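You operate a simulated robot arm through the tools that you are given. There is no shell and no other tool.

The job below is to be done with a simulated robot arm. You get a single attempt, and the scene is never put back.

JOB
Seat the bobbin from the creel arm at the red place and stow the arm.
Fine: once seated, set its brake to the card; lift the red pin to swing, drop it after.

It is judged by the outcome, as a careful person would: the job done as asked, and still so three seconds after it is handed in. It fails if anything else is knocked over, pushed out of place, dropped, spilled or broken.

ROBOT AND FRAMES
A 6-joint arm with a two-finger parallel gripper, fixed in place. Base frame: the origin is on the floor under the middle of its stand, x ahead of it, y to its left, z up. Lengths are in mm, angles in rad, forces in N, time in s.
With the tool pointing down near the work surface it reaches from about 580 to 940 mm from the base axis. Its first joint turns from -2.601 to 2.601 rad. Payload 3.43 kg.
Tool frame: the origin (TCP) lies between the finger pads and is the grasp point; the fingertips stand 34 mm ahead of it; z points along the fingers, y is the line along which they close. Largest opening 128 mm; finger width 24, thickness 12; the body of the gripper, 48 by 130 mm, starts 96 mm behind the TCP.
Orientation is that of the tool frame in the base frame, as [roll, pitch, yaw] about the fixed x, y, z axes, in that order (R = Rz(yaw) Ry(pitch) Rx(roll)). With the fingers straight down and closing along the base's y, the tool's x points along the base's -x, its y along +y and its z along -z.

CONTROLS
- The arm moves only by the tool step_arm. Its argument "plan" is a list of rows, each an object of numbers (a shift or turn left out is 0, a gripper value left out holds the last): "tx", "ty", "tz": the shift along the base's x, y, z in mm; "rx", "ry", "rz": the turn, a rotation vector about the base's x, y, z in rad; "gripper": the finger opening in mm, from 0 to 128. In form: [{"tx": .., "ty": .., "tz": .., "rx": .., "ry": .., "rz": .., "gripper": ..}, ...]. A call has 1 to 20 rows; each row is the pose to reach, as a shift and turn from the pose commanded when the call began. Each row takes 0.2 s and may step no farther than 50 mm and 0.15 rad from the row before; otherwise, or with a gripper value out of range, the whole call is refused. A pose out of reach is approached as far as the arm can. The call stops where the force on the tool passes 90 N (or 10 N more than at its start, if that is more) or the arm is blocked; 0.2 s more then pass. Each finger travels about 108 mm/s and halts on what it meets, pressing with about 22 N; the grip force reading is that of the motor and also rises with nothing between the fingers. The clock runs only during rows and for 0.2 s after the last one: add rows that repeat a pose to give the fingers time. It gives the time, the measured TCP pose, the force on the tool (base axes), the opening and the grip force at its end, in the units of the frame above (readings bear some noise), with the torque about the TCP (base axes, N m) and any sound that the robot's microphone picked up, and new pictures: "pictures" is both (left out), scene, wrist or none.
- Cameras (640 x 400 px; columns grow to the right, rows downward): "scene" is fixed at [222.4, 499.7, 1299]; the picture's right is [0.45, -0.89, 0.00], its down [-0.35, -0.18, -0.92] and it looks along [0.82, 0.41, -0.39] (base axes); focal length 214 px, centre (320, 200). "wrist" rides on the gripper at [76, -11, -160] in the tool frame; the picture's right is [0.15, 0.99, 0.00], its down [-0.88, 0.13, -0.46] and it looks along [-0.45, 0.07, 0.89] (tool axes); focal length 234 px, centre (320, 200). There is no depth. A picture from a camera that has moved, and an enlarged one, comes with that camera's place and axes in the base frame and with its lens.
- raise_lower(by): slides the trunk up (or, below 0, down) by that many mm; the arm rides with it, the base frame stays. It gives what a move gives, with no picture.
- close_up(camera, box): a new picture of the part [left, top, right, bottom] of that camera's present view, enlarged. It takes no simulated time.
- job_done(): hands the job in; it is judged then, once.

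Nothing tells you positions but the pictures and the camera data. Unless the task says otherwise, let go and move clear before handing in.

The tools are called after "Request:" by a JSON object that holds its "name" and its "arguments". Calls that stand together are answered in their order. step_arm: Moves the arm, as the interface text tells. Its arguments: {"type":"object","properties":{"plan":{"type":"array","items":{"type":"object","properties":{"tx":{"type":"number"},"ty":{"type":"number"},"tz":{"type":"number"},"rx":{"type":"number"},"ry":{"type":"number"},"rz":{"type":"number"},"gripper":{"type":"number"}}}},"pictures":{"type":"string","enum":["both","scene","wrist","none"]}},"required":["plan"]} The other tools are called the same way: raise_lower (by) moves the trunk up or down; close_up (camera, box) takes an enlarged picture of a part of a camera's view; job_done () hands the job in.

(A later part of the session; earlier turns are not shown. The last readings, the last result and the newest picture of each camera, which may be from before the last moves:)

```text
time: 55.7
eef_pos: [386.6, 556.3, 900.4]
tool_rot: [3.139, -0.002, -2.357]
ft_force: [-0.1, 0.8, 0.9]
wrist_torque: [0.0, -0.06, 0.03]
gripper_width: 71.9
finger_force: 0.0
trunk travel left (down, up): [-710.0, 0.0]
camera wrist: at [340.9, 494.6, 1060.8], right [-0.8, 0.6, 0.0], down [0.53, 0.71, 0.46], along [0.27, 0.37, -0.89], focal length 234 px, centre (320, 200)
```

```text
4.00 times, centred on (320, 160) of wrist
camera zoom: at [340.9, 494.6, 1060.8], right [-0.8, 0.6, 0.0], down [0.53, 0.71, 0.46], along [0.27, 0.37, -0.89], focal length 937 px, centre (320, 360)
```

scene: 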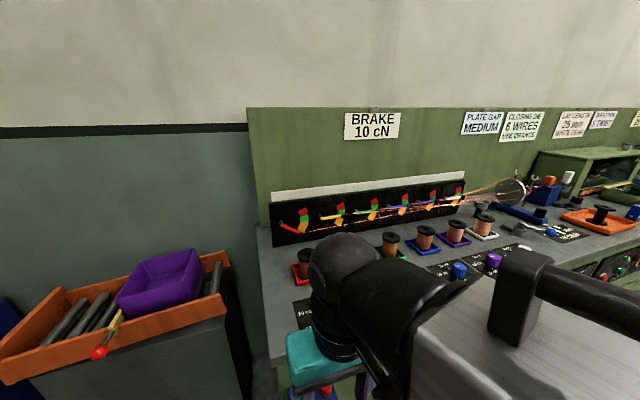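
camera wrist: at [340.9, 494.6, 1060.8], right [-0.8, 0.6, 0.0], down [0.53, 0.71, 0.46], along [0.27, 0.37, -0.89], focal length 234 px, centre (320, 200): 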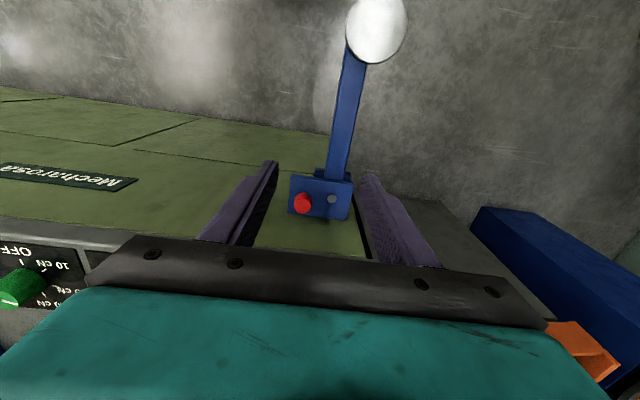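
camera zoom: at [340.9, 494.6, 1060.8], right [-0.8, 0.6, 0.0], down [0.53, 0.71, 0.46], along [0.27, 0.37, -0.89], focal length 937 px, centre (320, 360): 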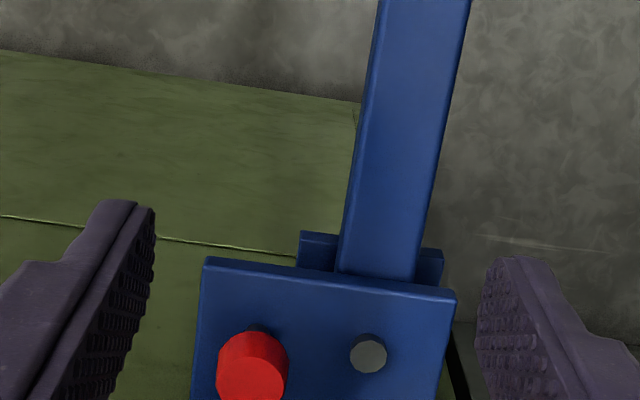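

Request:
{"name": "close_up", "arguments": {"camera": "wrist", "box": [272, 164, 368, 224]}}

Request:
{"name": "close_up", "arguments": {"camera": "wrist", "box": [310, 0, 438, 80]}}

```text
6.67 times, centred on (320, 194) of wrist
camera zoom: at [340.9, 494.6, 1060.8], right [-0.8, 0.6, 0.0], down [0.53, 0.71, 0.46], along [0.27, 0.37, -0.89], focal length 1561 px, centre (320, 240)
```

zoom: 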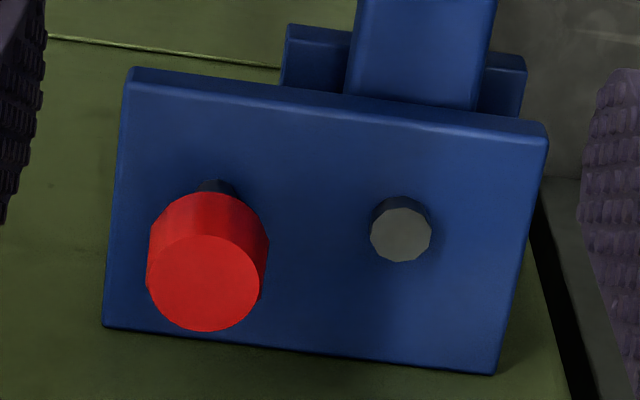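

```text
5.00 times, centred on (374, 40) of wrist
camera zoom: at [340.9, 494.6, 1060.8], right [-0.8, 0.6, 0.0], down [0.53, 0.71, 0.46], along [0.27, 0.37, -0.89], focal length 1171 px, centre (50, 1000)
```

zoom: 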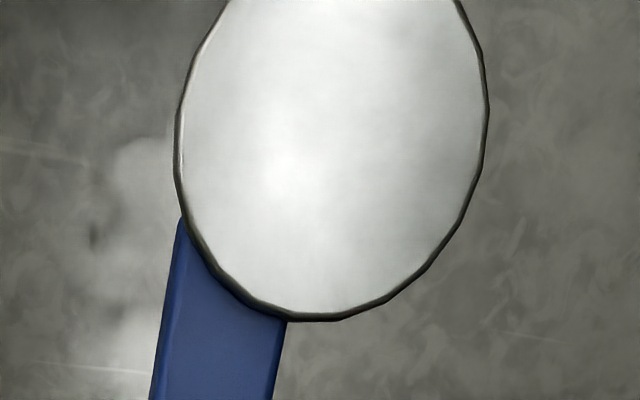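

The pin has a red knob about 23 mm across, with its top near z≈783 at (450, 603) and a thin stem going into the blue plate. The rivet pivot is at (421, 633). I'll hover above the pin with a narrow opening.

Request:
{"name": "step_arm", "arguments": {"plan": [{"tx": 20, "ty": 15, "tz": -10, "gripper": 46}, {"tx": 45, "ty": 33, "tz": -30, "gripper": 46}, {"tx": 63.4, "ty": 46.4, "tz": -60, "gripper": 46}, {"tx": 63.4, "ty": 46.4, "tz": -70, "gripper": 46}, {"tx": 63.4, "ty": 46.4, "tz": -70, "gripper": 46}]}}

Request:
{"name": "close_up", "arguments": {"camera": "wrist", "box": [240, 120, 400, 220]}}

Request:
{"name": "close_up", "arguments": {"camera": "scene", "box": [260, 300, 420, 400]}}

```text
time: 56.9
eef_pos: [449.8, 602.7, 831.7]
tool_rot: [3.141, -0.001, -2.357]
ft_force: [-0.2, -0.2, -0.2]
wrist_torque: [-0.02, -0.03, 0.01]
gripper_width: 46.1
finger_force: 0.1
trunk travel left (down, up): [-710.0, 0.0]
camera wrist: at [404.0, 540.9, 991.4], right [-0.8, 0.6, 0.0], down [0.53, 0.71, 0.46], along [0.27, 0.37, -0.89], focal length 234 px, centre (320, 200)
```

scene: 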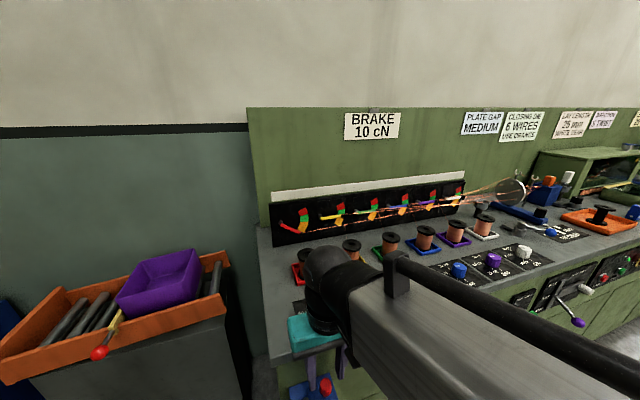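
wrist: 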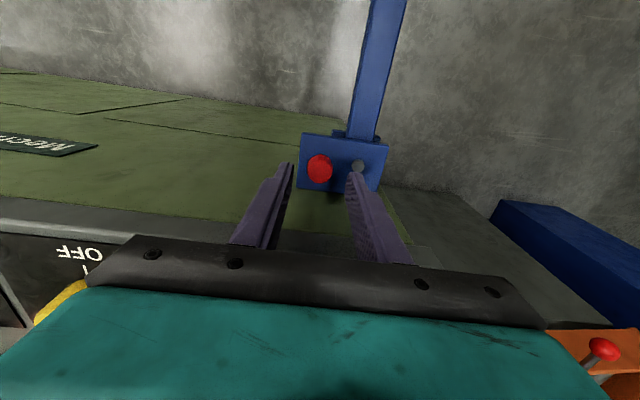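

```text
4.00 times, centred on (320, 170) of wrist
camera zoom: at [404.0, 540.9, 991.4], right [-0.8, 0.6, 0.0], down [0.53, 0.71, 0.46], along [0.27, 0.37, -0.89], focal length 937 px, centre (320, 320)
```

zoom: 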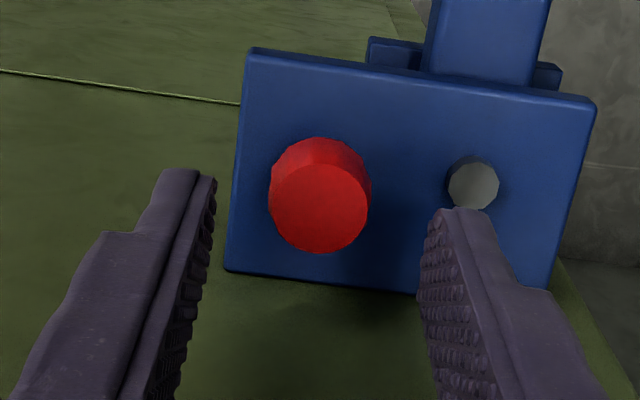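

```text
4.00 times, centred on (340, 350) of scene
camera zoom: at [222.4, 499.7, 1299.0], right [0.45, -0.89, 0.0], down [-0.35, -0.18, -0.92], along [0.82, 0.41, -0.39], focal length 858 px, centre (240, -400)
```

zoom: 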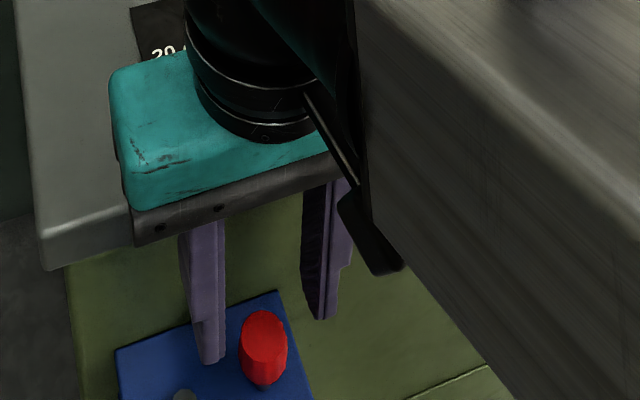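

Alignment over the pin is good. I'll narrow the opening and lower around the pin knob, keeping the tips above the plate and rivet.

Request:
{"name": "step_arm", "arguments": {"plan": [{"tz": -15, "gripper": 37}, {"tz": -30, "gripper": 37}, {"tz": -40, "gripper": 37}, {"tz": -44, "gripper": 37}, {"tz": -44, "gripper": 37}]}}

Request:
{"name": "close_up", "arguments": {"camera": "wrist", "box": [240, 120, 400, 220]}}

Request:
{"name": "close_up", "arguments": {"camera": "scene", "box": [276, 340, 372, 400]}}

```text
time: 58.1
eef_pos: [450.6, 602.1, 786.3]
tool_rot: [3.139, 0.001, -2.358]
ft_force: [0.1, 0.2, 0.5]
wrist_torque: [0.02, -0.01, 0.01]
gripper_width: 37.3
finger_force: 0.0
trunk travel left (down, up): [-710.0, 0.0]
camera wrist: at [403.9, 540.9, 947.4], right [-0.8, 0.6, 0.0], down [0.53, 0.71, 0.46], along [0.27, 0.37, -0.89], focal length 234 px, centre (320, 200)
```

scene: 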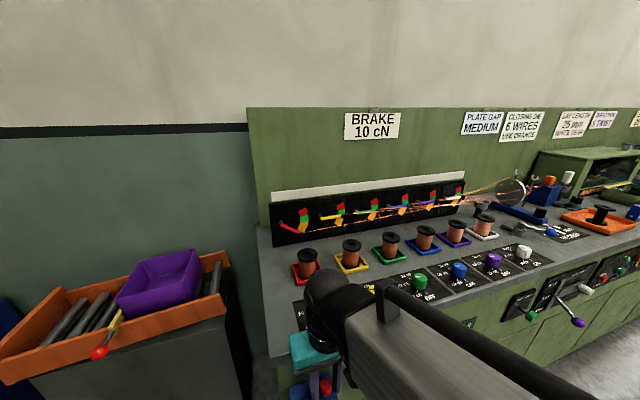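
wrist: 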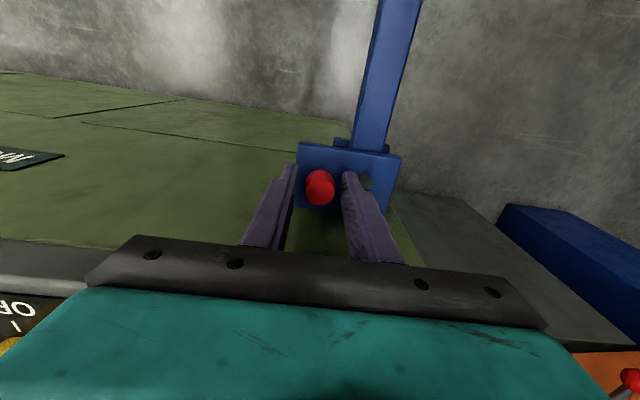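

```text
4.00 times, centred on (320, 170) of wrist
camera zoom: at [403.9, 540.9, 947.4], right [-0.8, 0.6, 0.0], down [0.53, 0.71, 0.46], along [0.27, 0.37, -0.89], focal length 937 px, centre (320, 320)
```

zoom: 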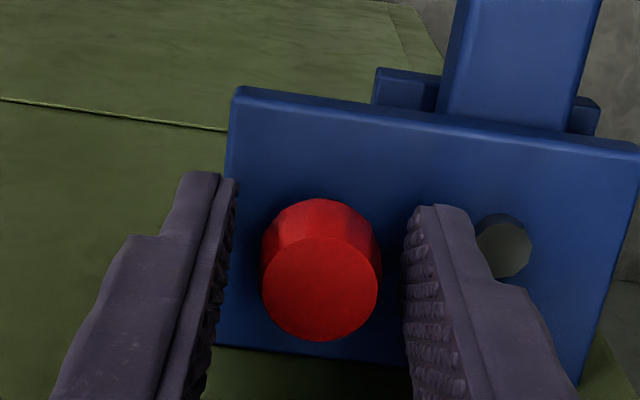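

```text
6.67 times, centred on (324, 370) of scene
camera zoom: at [222.4, 499.7, 1299.0], right [0.45, -0.89, 0.0], down [-0.35, -0.18, -0.92], along [0.82, 0.41, -0.39], focal length 1430 px, centre (293, -933)
```

zoom: 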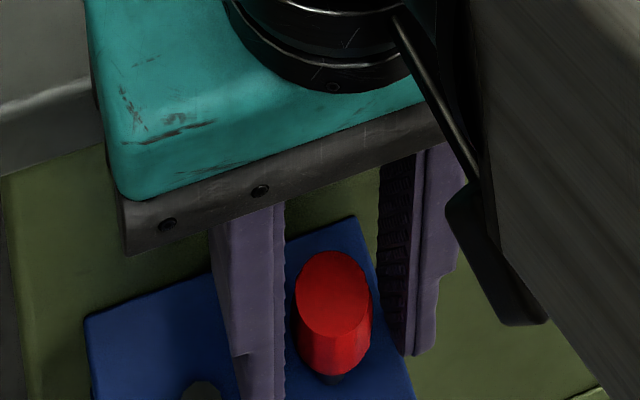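

I'll shift about 1.5 mm inward, close on the pin knob, then lift in small increments while watching the forces.

Request:
{"name": "step_arm", "arguments": {"plan": [{"tx": 1.1, "ty": 1.1}, {"tx": 1.1, "ty": 1.1, "gripper": 20}, {"tx": 1.1, "ty": 1.1, "gripper": 12}, {"tx": 1.1, "ty": 1.1, "gripper": 12}], "pictures": "none"}}

Request:
{"name": "step_arm", "arguments": {"plan": [{"tz": 3}, {"tz": 6}, {"tz": 10}, {"tz": 10}], "pictures": "wrist"}}

Request:
{"name": "close_up", "arguments": {"camera": "wrist", "box": [240, 120, 400, 220]}}

Request:
{"name": "close_up", "arguments": {"camera": "scene", "box": [276, 340, 372, 400]}}

```text
time: 59.1
eef_pos: [450.8, 603.5, 786.9]
tool_rot: [3.14, 0.001, -2.357]
ft_force: [-0.6, -1.3, 1.3]
wrist_torque: [-0.07, 0.0, -0.01]
gripper_width: 24.8
finger_force: 45.0
trunk travel left (down, up): [-710.0, 0.0]
```

```text
time: 60.1
eef_pos: [451.8, 604.1, 797.4]
tool_rot: [3.14, 0.0, -2.359]
ft_force: [-0.1, -2.9, -0.5]
wrist_torque: [-0.08, -0.03, 0.01]
gripper_width: 24.6
finger_force: 44.9
trunk travel left (down, up): [-710.0, 0.0]
camera wrist: at [404.8, 541.9, 957.5], right [-0.8, 0.6, 0.0], down [0.53, 0.71, 0.46], along [0.27, 0.37, -0.89], focal length 234 px, centre (320, 200)
```

wrist: 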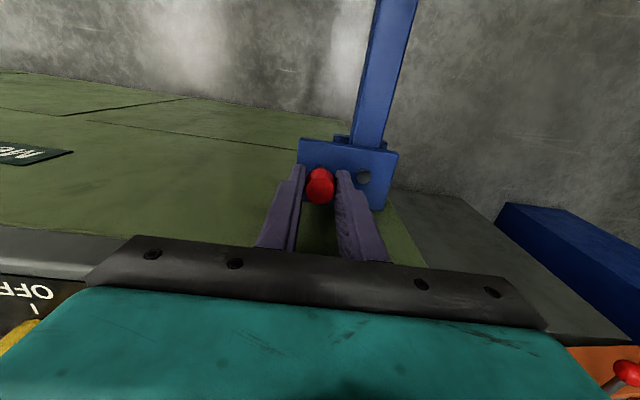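

```text
4.00 times, centred on (320, 170) of wrist
camera zoom: at [404.8, 541.9, 957.5], right [-0.8, 0.6, 0.0], down [0.53, 0.71, 0.46], along [0.27, 0.37, -0.89], focal length 937 px, centre (320, 320)
```

zoom: 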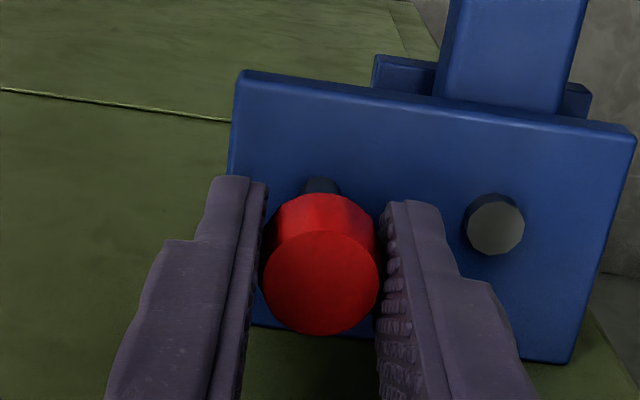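

```text
6.67 times, centred on (324, 370) of scene
camera zoom: at [222.4, 499.7, 1299.0], right [0.45, -0.89, 0.0], down [-0.35, -0.18, -0.92], along [0.82, 0.41, -0.39], focal length 1430 px, centre (293, -933)
```

zoom: 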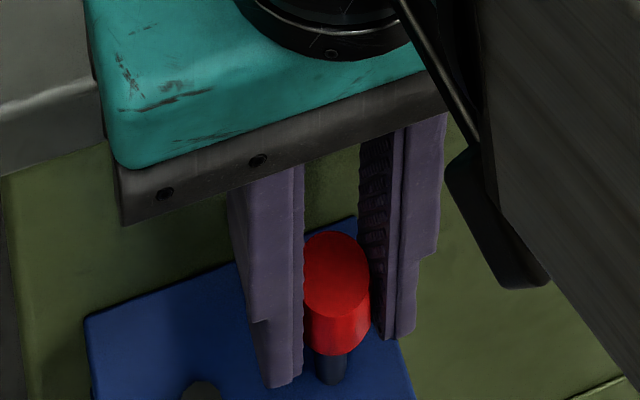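

The pin lifts easily and its stem is showing. I'll keep lifting in small increments.

Request:
{"name": "step_arm", "arguments": {"plan": [{"tz": 3}, {"tz": 6}, {"tz": 10}, {"tz": 10}], "pictures": "none"}}

Request:
{"name": "close_up", "arguments": {"camera": "scene", "box": [276, 340, 372, 400]}}

```text
time: 61.1
eef_pos: [451.1, 603.6, 808.3]
tool_rot: [3.139, 0.0, -2.358]
ft_force: [4.5, -0.1, 0.1]
wrist_torque: [-0.04, -0.1, -0.04]
gripper_width: 24.6
finger_force: 45.3
trunk travel left (down, up): [-710.0, 0.0]
```

```text
6.67 times, centred on (324, 370) of scene
camera zoom: at [222.4, 499.7, 1299.0], right [0.45, -0.89, 0.0], down [-0.35, -0.18, -0.92], along [0.82, 0.41, -0.39], focal length 1430 px, centre (293, -933)
```

zoom: 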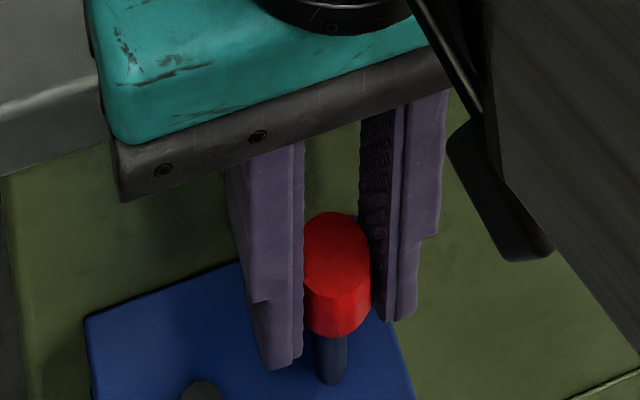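

Request:
{"name": "step_arm", "arguments": {"plan": [{"tz": 3}, {"tz": 6}, {"tz": 10}, {"tz": 10}], "pictures": "none"}}

Request:
{"name": "close_up", "arguments": {"camera": "scene", "box": [276, 340, 372, 400]}}

Request:
{"name": "close_up", "arguments": {"camera": "wrist", "box": [240, 120, 400, 220]}}

```text
time: 62.1
eef_pos: [452.0, 603.8, 813.5]
tool_rot: [3.14, -0.008, -2.359]
ft_force: [-0.6, -4.7, -41.4]
wrist_torque: [0.23, -0.29, 0.01]
gripper_width: 24.8
finger_force: 45.4
trunk travel left (down, up): [-710.0, 0.0]
```

```text
6.67 times, centred on (324, 370) of scene
camera zoom: at [222.4, 499.7, 1299.0], right [0.45, -0.89, 0.0], down [-0.35, -0.18, -0.92], along [0.82, 0.41, -0.39], focal length 1430 px, centre (293, -933)
```

zoom: 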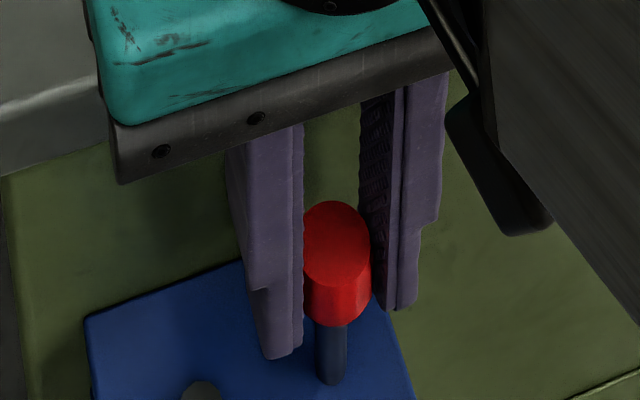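

```text
4.00 times, centred on (320, 170) of wrist
camera zoom: at [405.6, 542.8, 973.5], right [-0.8, 0.6, 0.0], down [0.53, 0.72, 0.45], along [0.27, 0.36, -0.89], focal length 937 px, centre (320, 320)
```

zoom: 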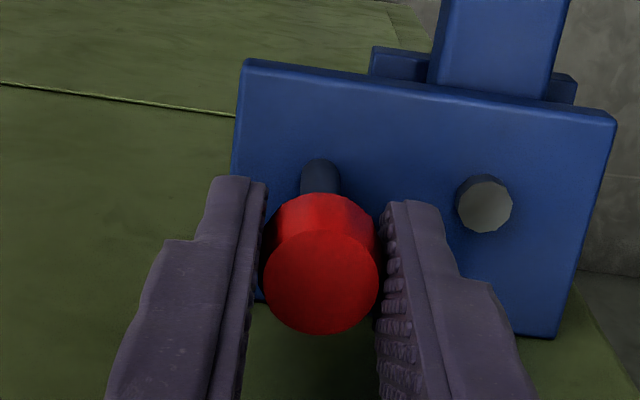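

The pin hit its upper stop after about 26 mm of travel, so it is captive. I'll ease off the load, open the fingers and see whether it stays up.

Request:
{"name": "step_arm", "arguments": {"plan": [{"tz": -3}, {"tz": -4}, {"tz": -4}], "pictures": "none"}}

Request:
{"name": "step_arm", "arguments": {"plan": [{"gripper": 28}, {"gripper": 37}, {"gripper": 37}], "pictures": "none"}}

Request:
{"name": "close_up", "arguments": {"camera": "scene", "box": [276, 340, 372, 400]}}

Request:
{"name": "close_up", "arguments": {"camera": "wrist", "box": [240, 120, 400, 220]}}

```text
time: 62.9
eef_pos: [450.1, 603.7, 812.0]
tool_rot: [3.138, -0.004, -2.358]
ft_force: [-4.3, -7.9, -27.2]
wrist_torque: [-0.48, 0.34, -0.02]
gripper_width: 24.5
finger_force: 45.1
trunk travel left (down, up): [-710.0, 0.0]
```

```text
time: 63.7
eef_pos: [451.6, 604.3, 813.8]
tool_rot: [3.141, -0.001, -2.357]
ft_force: [-0.8, -0.1, -0.2]
wrist_torque: [0.02, 0.01, -0.01]
gripper_width: 36.9
finger_force: 0.0
trunk travel left (down, up): [-710.0, 0.0]
```

```text
6.67 times, centred on (324, 370) of scene
camera zoom: at [222.4, 499.7, 1299.0], right [0.45, -0.89, 0.0], down [-0.35, -0.18, -0.92], along [0.82, 0.41, -0.39], focal length 1430 px, centre (293, -933)
```

zoom: 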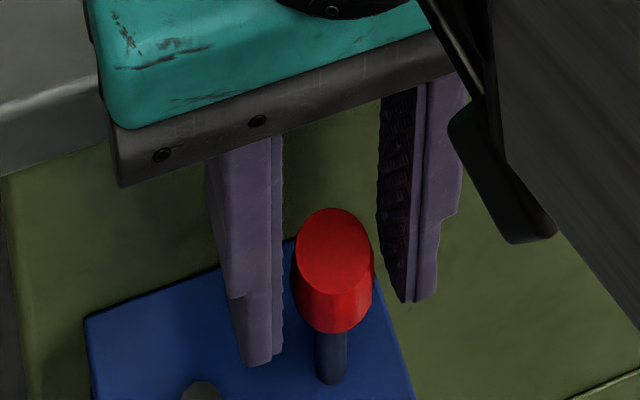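

```text
4.00 times, centred on (320, 170) of wrist
camera zoom: at [404.7, 541.8, 973.3], right [-0.8, 0.6, 0.0], down [0.53, 0.71, 0.46], along [0.27, 0.37, -0.89], focal length 937 px, centre (320, 320)
```

zoom: 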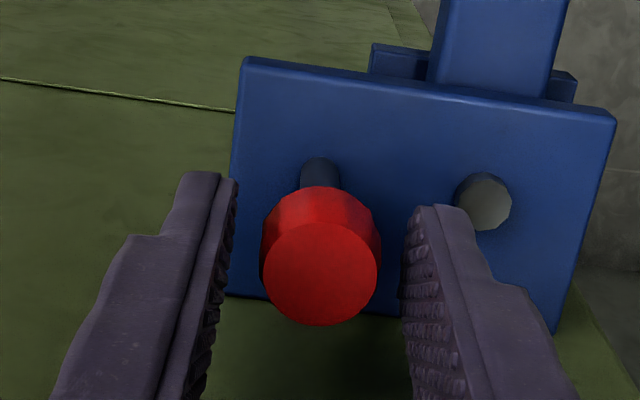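

The pin stays up by itself. I'll retract upward and confirm it holds, then plan the swing.

Request:
{"name": "step_arm", "arguments": {"plan": [{"tz": 20}, {"tz": 60}, {"tz": 100}, {"tz": 100}, {"tz": 100}]}}

Request:
{"name": "close_up", "arguments": {"camera": "scene", "box": [276, 340, 372, 400]}}

Request:
{"name": "close_up", "arguments": {"camera": "wrist", "box": [240, 80, 432, 200]}}

```text
time: 64.9
eef_pos: [450.6, 603.7, 913.6]
tool_rot: [3.141, 0.001, -2.359]
ft_force: [-0.7, 0.8, -0.2]
wrist_torque: [0.01, 0.02, -0.01]
gripper_width: 37.4
finger_force: 0.0
trunk travel left (down, up): [-710.0, 0.0]
camera wrist: at [404.5, 541.8, 1073.6], right [-0.8, 0.6, 0.0], down [0.53, 0.71, 0.46], along [0.27, 0.37, -0.89], focal length 234 px, centre (320, 200)
```

scene: 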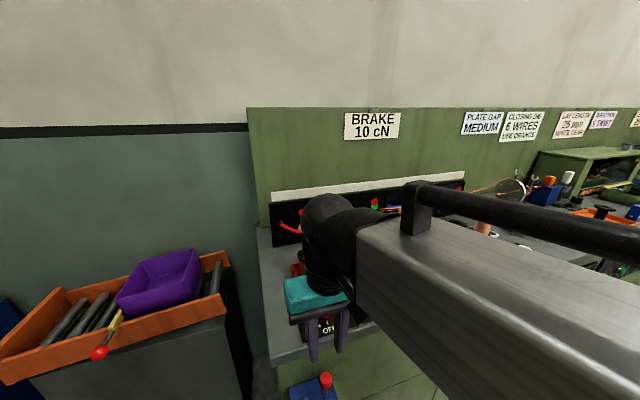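
wrist: 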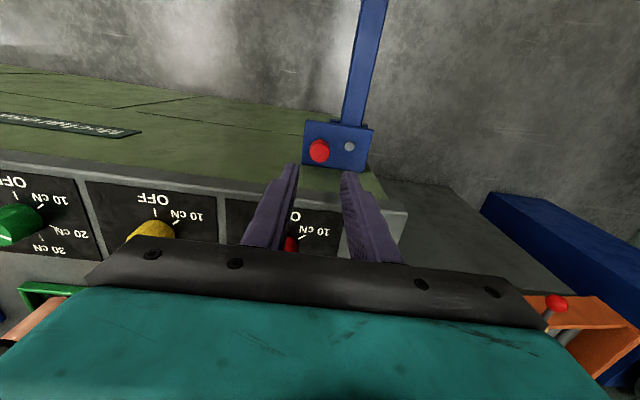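

```text
6.67 times, centred on (324, 370) of scene
camera zoom: at [222.4, 499.7, 1299.0], right [0.45, -0.89, 0.0], down [-0.35, -0.18, -0.92], along [0.82, 0.41, -0.39], focal length 1430 px, centre (293, -933)
```

zoom: 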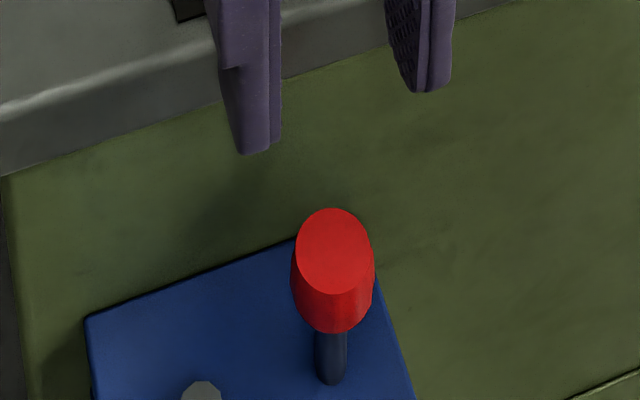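

```text
3.33 times, centred on (336, 140) of wrist
camera zoom: at [404.5, 541.8, 1073.6], right [-0.8, 0.6, 0.0], down [0.53, 0.71, 0.46], along [0.27, 0.37, -0.89], focal length 781 px, centre (267, 400)
```

zoom: 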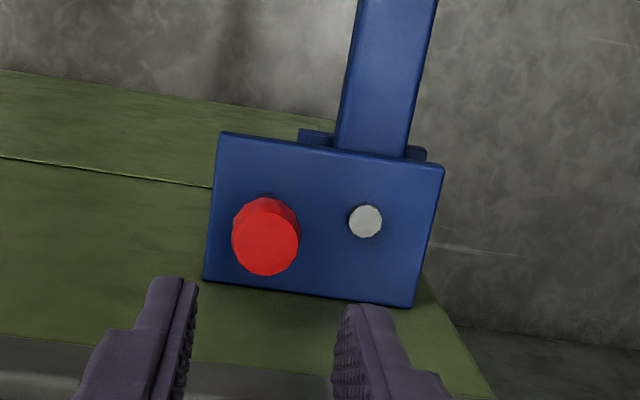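

The pin stays raised. I'll swing the empty arm toward the free machine front (to the right, under the pin), pushing its left side with closed fingers. First I'll go to a point left of the beam.

Request:
{"name": "step_arm", "arguments": {"plan": [{"tx": -40, "ty": -8, "gripper": 0}, {"tx": -80, "ty": -16}, {"tx": -120, "ty": -24}, {"tx": -162, "ty": -32}, {"tx": -162, "ty": -32, "tz": -40}, {"tx": -162, "ty": -32, "tz": -80}]}}

Request:
{"name": "close_up", "arguments": {"camera": "wrist", "box": [200, 60, 440, 210]}}

```text
time: 66.3
eef_pos: [288.1, 573.7, 832.6]
tool_rot: [3.139, -0.001, -2.357]
ft_force: [0.2, -0.9, -0.7]
wrist_torque: [-0.03, 0.0, -0.01]
gripper_width: 0.0
finger_force: 22.0
trunk travel left (down, up): [-710.0, 0.0]
camera wrist: at [243.1, 510.4, 993.1], right [-0.8, 0.6, 0.0], down [0.53, 0.71, 0.46], along [0.27, 0.37, -0.89], focal length 234 px, centre (320, 200)
```

scene: 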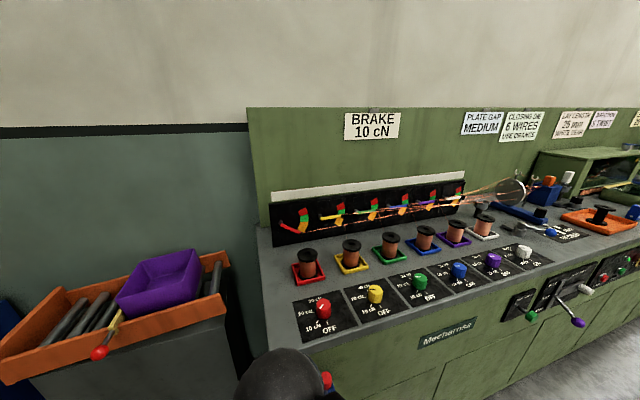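
wrist: 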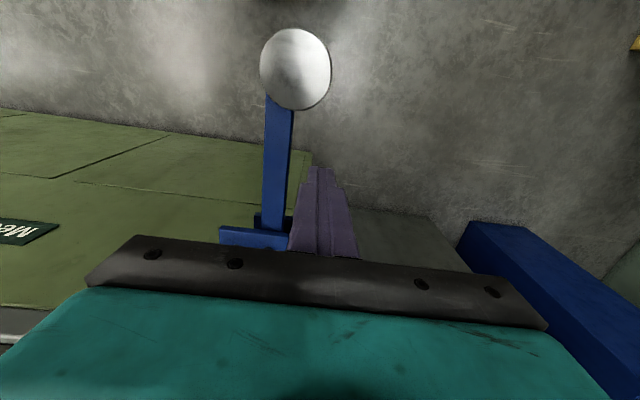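

```text
2.67 times, centred on (320, 135) of wrist
camera zoom: at [243.1, 510.4, 993.1], right [-0.8, 0.6, 0.0], down [0.53, 0.71, 0.46], along [0.27, 0.37, -0.89], focal length 624 px, centre (320, 373)
```

zoom: 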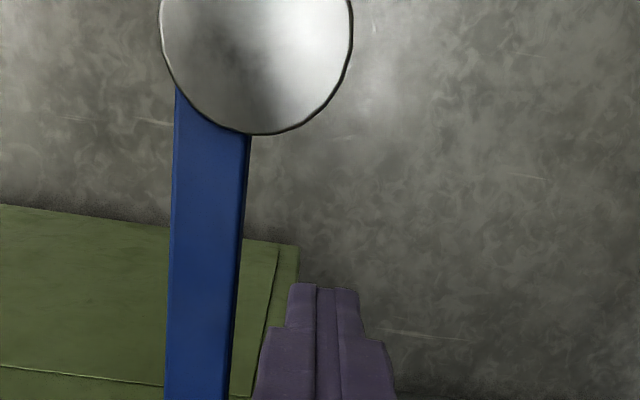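

The fingers are clear of the beam on its left side. I'll lower them beside it and approach until light contact.

Request:
{"name": "step_arm", "arguments": {"plan": [{"tz": -40}, {"tz": -75}, {"tz": -86}, {"tz": -86, "tx": 7, "ty": -7}, {"tz": -86, "tx": 12, "ty": -12}, {"tz": -86, "tx": 12, "ty": -12}]}}

Request:
{"name": "close_up", "arguments": {"camera": "wrist", "box": [200, 60, 440, 260]}}

```text
time: 67.7
eef_pos: [301.0, 559.4, 748.3]
tool_rot: [3.14, 0.0, -2.356]
ft_force: [-0.6, -0.5, 0.2]
wrist_torque: [-0.01, -0.03, 0.0]
gripper_width: 0.1
finger_force: 22.4
trunk travel left (down, up): [-710.0, 0.0]
camera wrist: at [254.9, 497.7, 907.2], right [-0.8, 0.6, 0.0], down [0.53, 0.71, 0.46], along [0.27, 0.37, -0.89], focal length 234 px, centre (320, 200)
```

scene: 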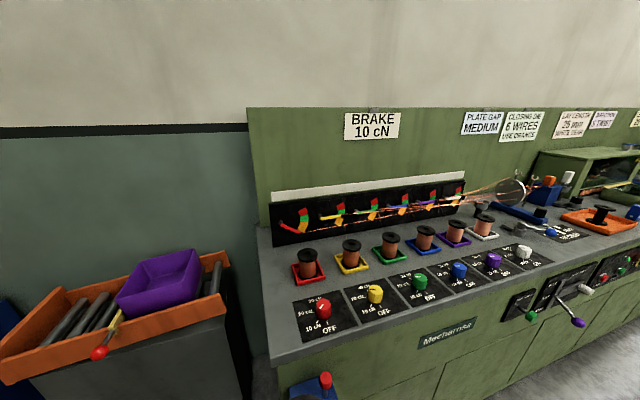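
wrist: 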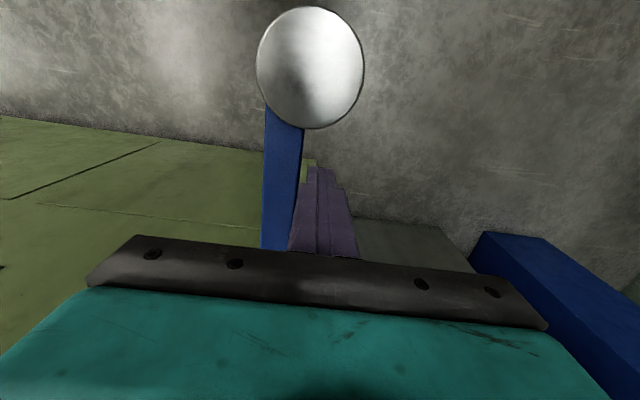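

```text
2.00 times, centred on (320, 160) of wrist
camera zoom: at [254.9, 497.7, 907.2], right [-0.8, 0.6, 0.0], down [0.53, 0.71, 0.46], along [0.27, 0.37, -0.89], focal length 468 px, centre (320, 280)
```

zoom: 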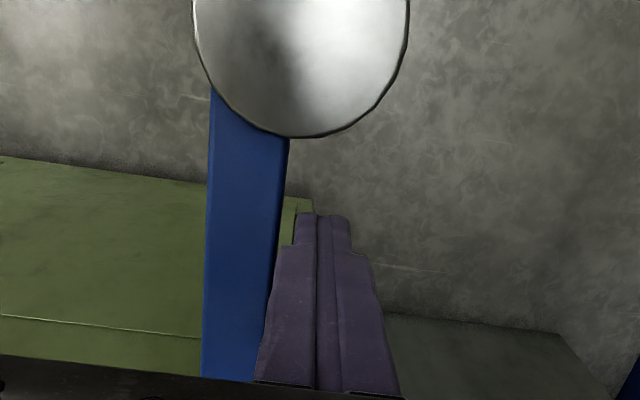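

Request:
{"name": "step_arm", "arguments": {"plan": [{"tx": 2, "ty": -2}, {"tx": 4, "ty": -4}, {"tx": 6, "ty": -6}, {"tx": 8, "ty": -8}, {"tx": 8, "ty": -8}], "pictures": "none"}}

Request:
{"name": "close_up", "arguments": {"camera": "wrist", "box": [200, 60, 440, 260]}}

```text
time: 68.9
eef_pos: [306.8, 551.2, 746.0]
tool_rot: [3.139, -0.001, -2.36]
ft_force: [-1.5, -0.1, -0.3]
wrist_torque: [-0.02, 0.03, 0.0]
gripper_width: 0.2
finger_force: 22.1
trunk travel left (down, up): [-710.0, 0.0]
```

```text
2.00 times, centred on (320, 160) of wrist
camera zoom: at [262.9, 489.6, 907.2], right [-0.8, 0.6, 0.0], down [0.53, 0.71, 0.46], along [0.27, 0.37, -0.89], focal length 468 px, centre (320, 280)
```

zoom: 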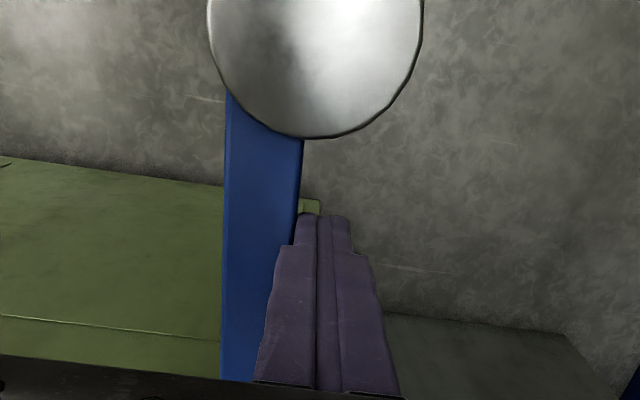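

Request:
{"name": "step_arm", "arguments": {"plan": [{"tx": 2.5, "ty": -2.5}, {"tx": 5, "ty": -5}, {"tx": 7.5, "ty": -7.5}, {"tx": 10, "ty": -10}, {"tx": 10, "ty": -10}], "pictures": "none"}}

Request:
{"name": "close_up", "arguments": {"camera": "wrist", "box": [200, 60, 440, 260]}}

```text
time: 70.1
eef_pos: [319.2, 540.9, 747.5]
tool_rot: [3.139, 0.0, -2.357]
ft_force: [0.1, 1.3, -1.1]
wrist_torque: [0.01, 0.05, -0.01]
gripper_width: 0.2
finger_force: 21.8
trunk travel left (down, up): [-710.0, 0.0]
```

```text
2.00 times, centred on (320, 160) of wrist
camera zoom: at [272.9, 479.8, 907.5], right [-0.8, 0.6, 0.0], down [0.53, 0.71, 0.46], along [0.27, 0.37, -0.89], focal length 468 px, centre (320, 280)
```

zoom: 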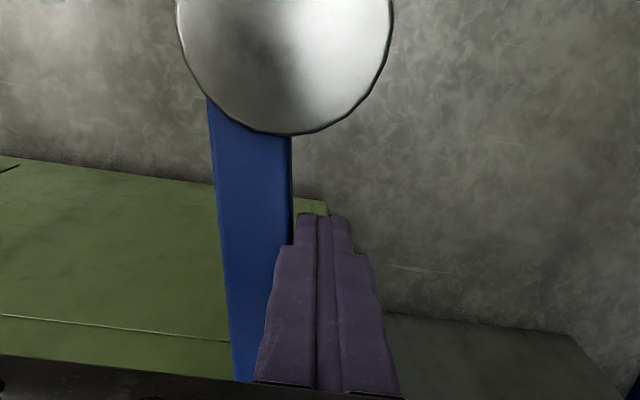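

The arm swings freely to the right with about 1 N. I'll follow the arc around the pivot to about 60°, slowly.

Request:
{"name": "step_arm", "arguments": {"plan": [{"tx": 6, "ty": -5.7}, {"tx": 12, "ty": -11.5}, {"tx": 17.9, "ty": -17.2}, {"tx": 24.4, "ty": -21.4}, {"tx": 30.9, "ty": -25.7}, {"tx": 37.3, "ty": -29.9}, {"tx": 44.5, "ty": -33.1}, {"tx": 51.8, "ty": -36.2}, {"tx": 59, "ty": -39.4}, {"tx": 66.8, "ty": -41.2}, {"tx": 74.7, "ty": -43.1}, {"tx": 82.5, "ty": -44.9}, {"tx": 90.7, "ty": -45.3}, {"tx": 98.9, "ty": -45.8}, {"tx": 107.1, "ty": -46.2}]}}

Request:
{"name": "close_up", "arguments": {"camera": "wrist", "box": [160, 60, 400, 260]}}

```text
time: 73.3
eef_pos: [426.3, 496.0, 746.7]
tool_rot: [3.139, -0.001, -2.359]
ft_force: [-0.6, 0.6, -0.2]
wrist_torque: [-0.02, 0.03, -0.02]
gripper_width: 0.0
finger_force: 22.3
trunk travel left (down, up): [-710.0, 0.0]
camera wrist: at [380.6, 434.0, 906.7], right [-0.8, 0.6, 0.0], down [0.53, 0.71, 0.46], along [0.27, 0.37, -0.89], focal length 234 px, centre (320, 200)
```

scene: 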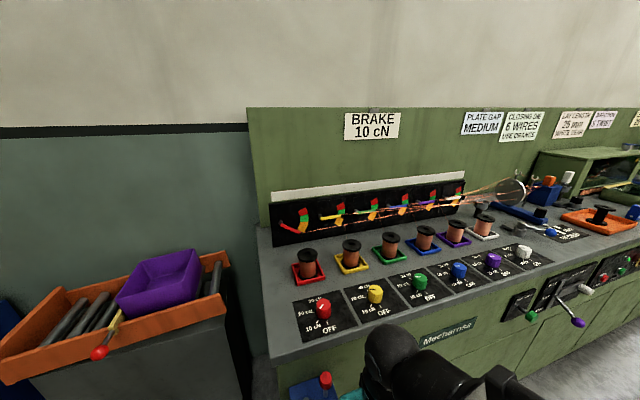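
wrist: 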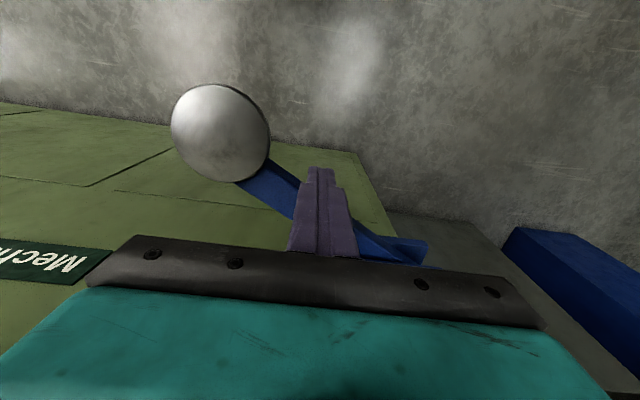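

```text
2.00 times, centred on (280, 160) of wrist
camera zoom: at [380.6, 434.0, 906.7], right [-0.8, 0.6, 0.0], down [0.53, 0.71, 0.46], along [0.27, 0.37, -0.89], focal length 468 px, centre (400, 280)
```

zoom: 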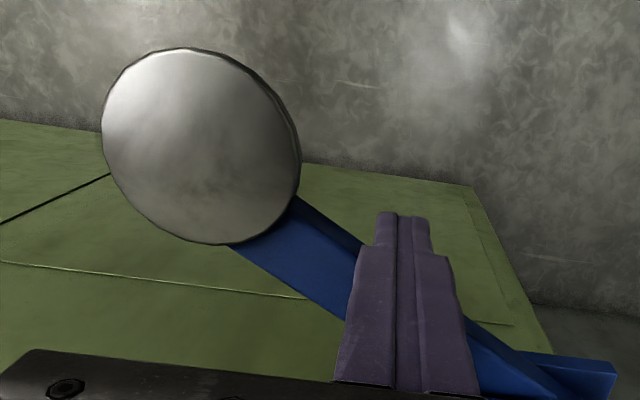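

The arm is at about 60° with negligible force. I'll continue to about 80°.

Request:
{"name": "step_arm", "arguments": {"plan": [{"tx": 8.3, "ty": 1.1}, {"tx": 16.6, "ty": 2.2}, {"tx": 24.9, "ty": 3.3}, {"tx": 33, "ty": 6}, {"tx": 41.1, "ty": 8.6}, {"tx": 49.2, "ty": 11.3}, {"tx": 49.2, "ty": 11.3}]}}

Request:
{"name": "close_up", "arguments": {"camera": "wrist", "box": [120, 100, 440, 260]}}

Request:
{"name": "close_up", "arguments": {"camera": "scene", "box": [276, 330, 404, 400]}}

```text
time: 74.9
eef_pos: [475.4, 506.6, 747.4]
tool_rot: [3.139, 0.001, -2.357]
ft_force: [0.1, -0.3, -0.7]
wrist_torque: [-0.02, -0.02, 0.0]
gripper_width: 0.1
finger_force: 21.8
trunk travel left (down, up): [-710.0, 0.0]
camera wrist: at [429.1, 444.7, 907.5], right [-0.8, 0.6, 0.0], down [0.53, 0.71, 0.46], along [0.27, 0.37, -0.89], focal length 234 px, centre (320, 200)
```

scene: 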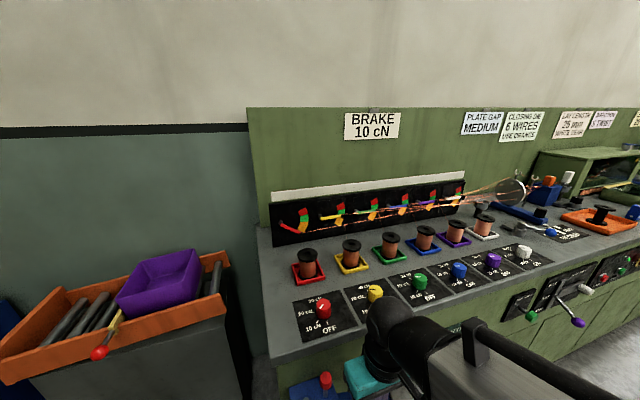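
wrist: 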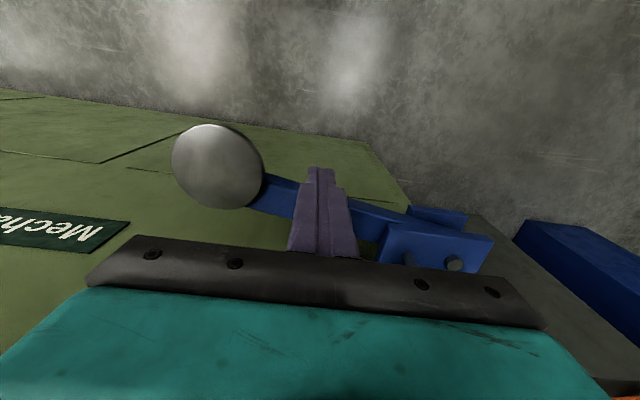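

```text
2.00 times, centred on (280, 180) of wrist
camera zoom: at [429.1, 444.7, 907.5], right [-0.8, 0.6, 0.0], down [0.53, 0.71, 0.46], along [0.27, 0.37, -0.89], focal length 468 px, centre (400, 240)
```

zoom: 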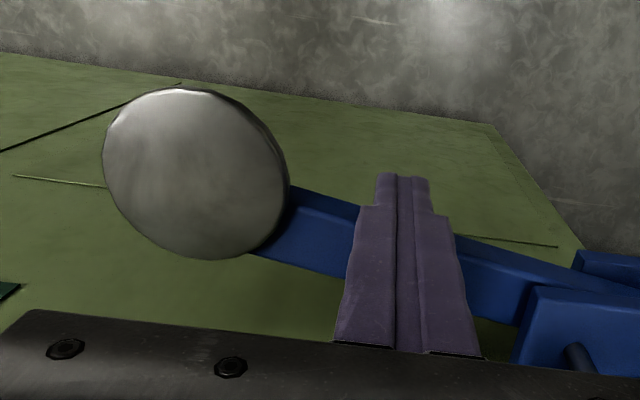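

```text
5.00 times, centred on (340, 365) of scene
camera zoom: at [222.4, 499.7, 1299.0], right [0.45, -0.89, 0.0], down [-0.35, -0.18, -0.92], along [0.82, 0.41, -0.39], focal length 1072 px, centre (220, -625)
```

zoom: 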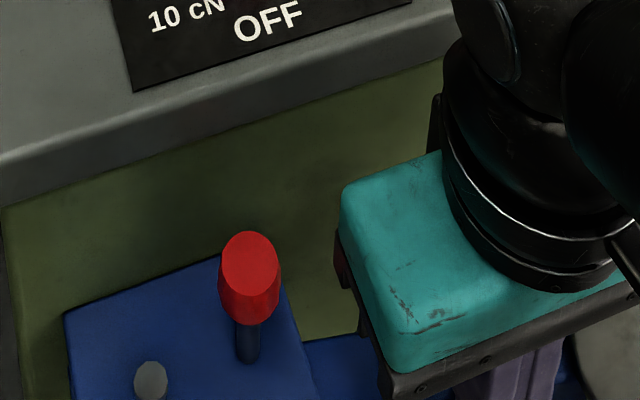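

The arm is at about 80°. I'll keep pushing gently in small steps toward 90° and watch for a stop.

Request:
{"name": "step_arm", "arguments": {"plan": [{"tx": 4, "ty": 2}, {"tx": 8, "ty": 4}, {"tx": 11.6, "ty": 5.8}, {"tx": 11.6, "ty": 5.8}], "pictures": "none"}}

Request:
{"name": "close_up", "arguments": {"camera": "wrist", "box": [120, 100, 440, 260]}}

```text
time: 75.9
eef_pos: [487.1, 513.1, 748.1]
tool_rot: [3.14, 0.0, -2.357]
ft_force: [0.1, 0.1, 0.3]
wrist_torque: [-0.02, -0.01, 0.0]
gripper_width: 0.0
finger_force: 21.7
trunk travel left (down, up): [-710.0, 0.0]
```

```text
2.00 times, centred on (280, 180) of wrist
camera zoom: at [440.8, 450.8, 907.2], right [-0.8, 0.6, 0.0], down [0.53, 0.71, 0.46], along [0.27, 0.37, -0.89], focal length 468 px, centre (400, 240)
```

zoom: 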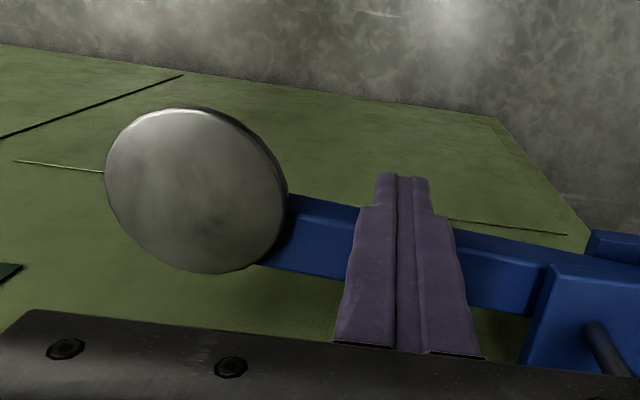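

Request:
{"name": "step_arm", "arguments": {"plan": [{"tx": 3, "ty": 1.9}, {"tx": 6, "ty": 3.8}, {"tx": 9, "ty": 5.6}, {"tx": 9, "ty": 5.6}], "pictures": "none"}}

Request:
{"name": "close_up", "arguments": {"camera": "wrist", "box": [120, 100, 440, 260]}}

Request:
{"name": "close_up", "arguments": {"camera": "scene", "box": [276, 330, 404, 400]}}

```text
time: 76.9
eef_pos: [495.6, 517.7, 748.1]
tool_rot: [3.14, -0.001, -2.357]
ft_force: [-0.2, -0.1, -0.4]
wrist_torque: [0.03, 0.0, 0.02]
gripper_width: 0.0
finger_force: 21.6
trunk travel left (down, up): [-710.0, 0.0]
```

```text
2.00 times, centred on (280, 180) of wrist
camera zoom: at [449.8, 456.3, 907.3], right [-0.8, 0.6, 0.0], down [0.53, 0.71, 0.46], along [0.27, 0.37, -0.89], focal length 468 px, centre (400, 240)
```

zoom: 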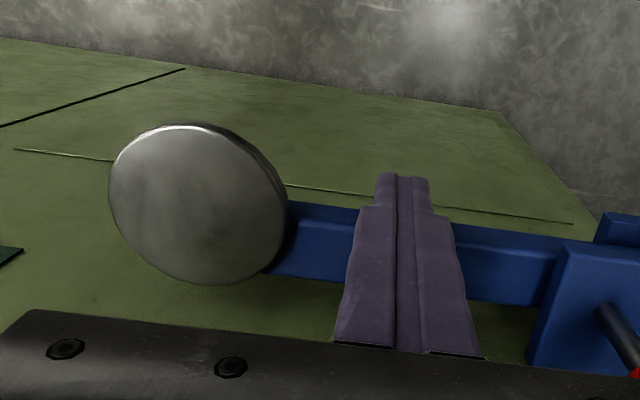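

```text
5.00 times, centred on (340, 365) of scene
camera zoom: at [222.4, 499.7, 1299.0], right [0.45, -0.89, 0.0], down [-0.35, -0.18, -0.92], along [0.82, 0.41, -0.39], focal length 1072 px, centre (220, -625)
```

zoom: 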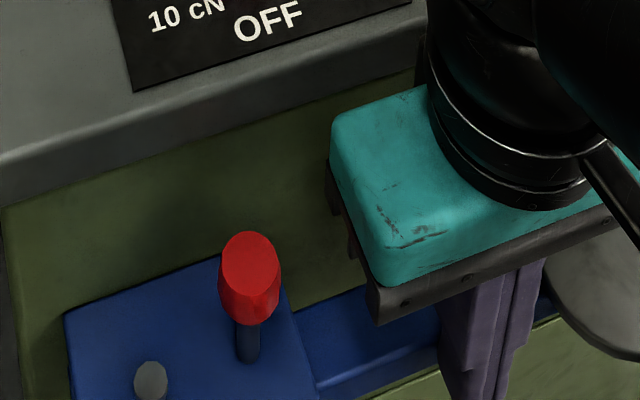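

Nearly parallel to the table front, and still no stop. I'll nudge further in small increments and check force each time.

Request:
{"name": "step_arm", "arguments": {"plan": [{"tx": 1, "ty": 1}, {"tx": 2, "ty": 2}, {"tx": 2, "ty": 2}], "pictures": "none"}}

Request:
{"name": "close_up", "arguments": {"camera": "wrist", "box": [120, 100, 440, 260]}}

```text
time: 77.7
eef_pos: [496.9, 519.2, 748.3]
tool_rot: [3.141, -0.003, -2.357]
ft_force: [-8.9, -10.1, -0.9]
wrist_torque: [-0.19, 0.18, 0.03]
gripper_width: 0.0
finger_force: 21.9
trunk travel left (down, up): [-710.0, 0.0]
```

```text
2.00 times, centred on (280, 180) of wrist
camera zoom: at [450.8, 457.3, 907.5], right [-0.8, 0.6, 0.0], down [0.53, 0.71, 0.45], along [0.27, 0.36, -0.89], focal length 468 px, centre (400, 240)
```

zoom: 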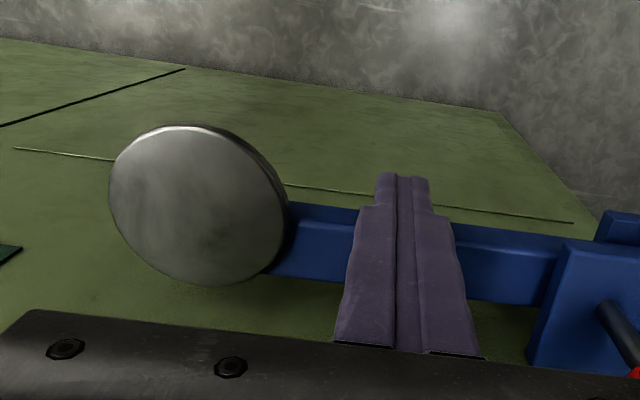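

That's the stop: about 13 N of resistance with the arm parallel to the table front. I'll back off, rise, check that the arm stays there, and return above the pin.

Request:
{"name": "step_arm", "arguments": {"plan": [{"tx": -4, "ty": -4}, {"tx": -16, "ty": -16}, {"tx": -28, "ty": -28}, {"tx": -28, "ty": -28, "tz": 40}, {"tx": -28, "ty": -28, "tz": 85}, {"tx": -28, "ty": -28, "tz": 130}, {"tx": -28, "ty": -28, "tz": 165}]}}

Request:
{"name": "close_up", "arguments": {"camera": "wrist", "box": [160, 80, 480, 240]}}

Request:
{"name": "close_up", "arguments": {"camera": "scene", "box": [276, 330, 404, 400]}}

```text
time: 79.3
eef_pos: [468.3, 492.2, 912.5]
tool_rot: [3.138, 0.0, -2.356]
ft_force: [-0.3, -0.4, -0.4]
wrist_torque: [0.01, -0.01, 0.03]
gripper_width: 0.0
finger_force: 21.9
trunk travel left (down, up): [-710.0, 0.0]
camera wrist: at [422.9, 429.5, 1072.2], right [-0.8, 0.6, 0.0], down [0.53, 0.71, 0.46], along [0.27, 0.37, -0.89], focal length 234 px, centre (320, 200)
```

scene: 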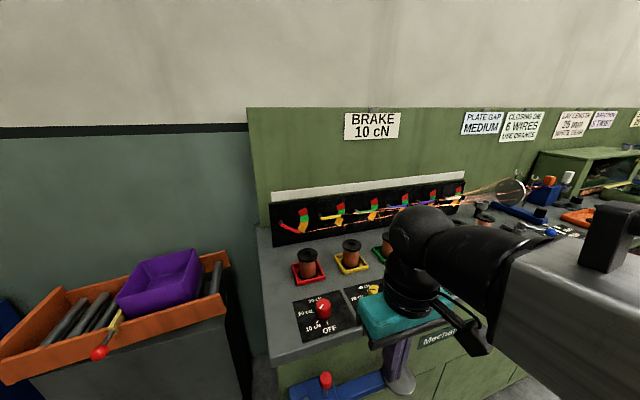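
wrist: 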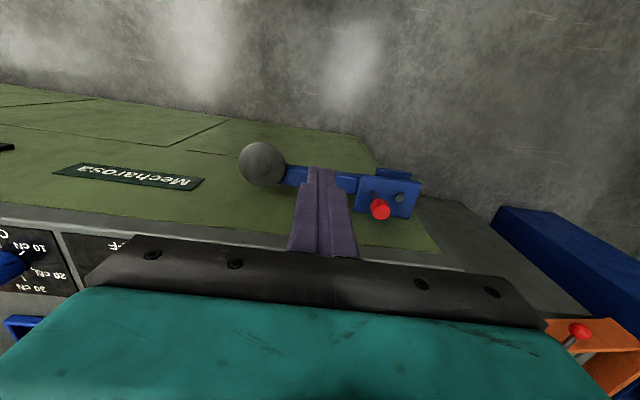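

```text
2.00 times, centred on (320, 160) of wrist
camera zoom: at [422.9, 429.5, 1072.2], right [-0.8, 0.6, 0.0], down [0.53, 0.71, 0.46], along [0.27, 0.37, -0.89], focal length 468 px, centre (320, 280)
```

zoom: 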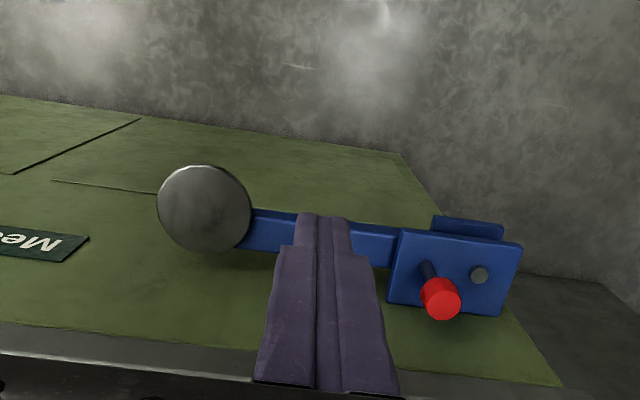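

```text
5.00 times, centred on (340, 365) of scene
camera zoom: at [222.4, 499.7, 1299.0], right [0.45, -0.89, 0.0], down [-0.35, -0.18, -0.92], along [0.82, 0.41, -0.39], focal length 1072 px, centre (220, -625)
```

zoom: 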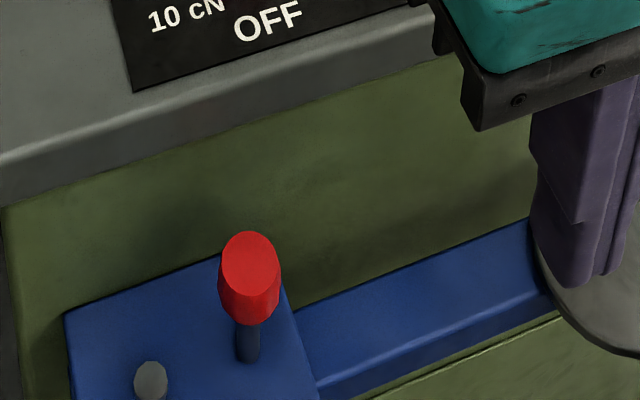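

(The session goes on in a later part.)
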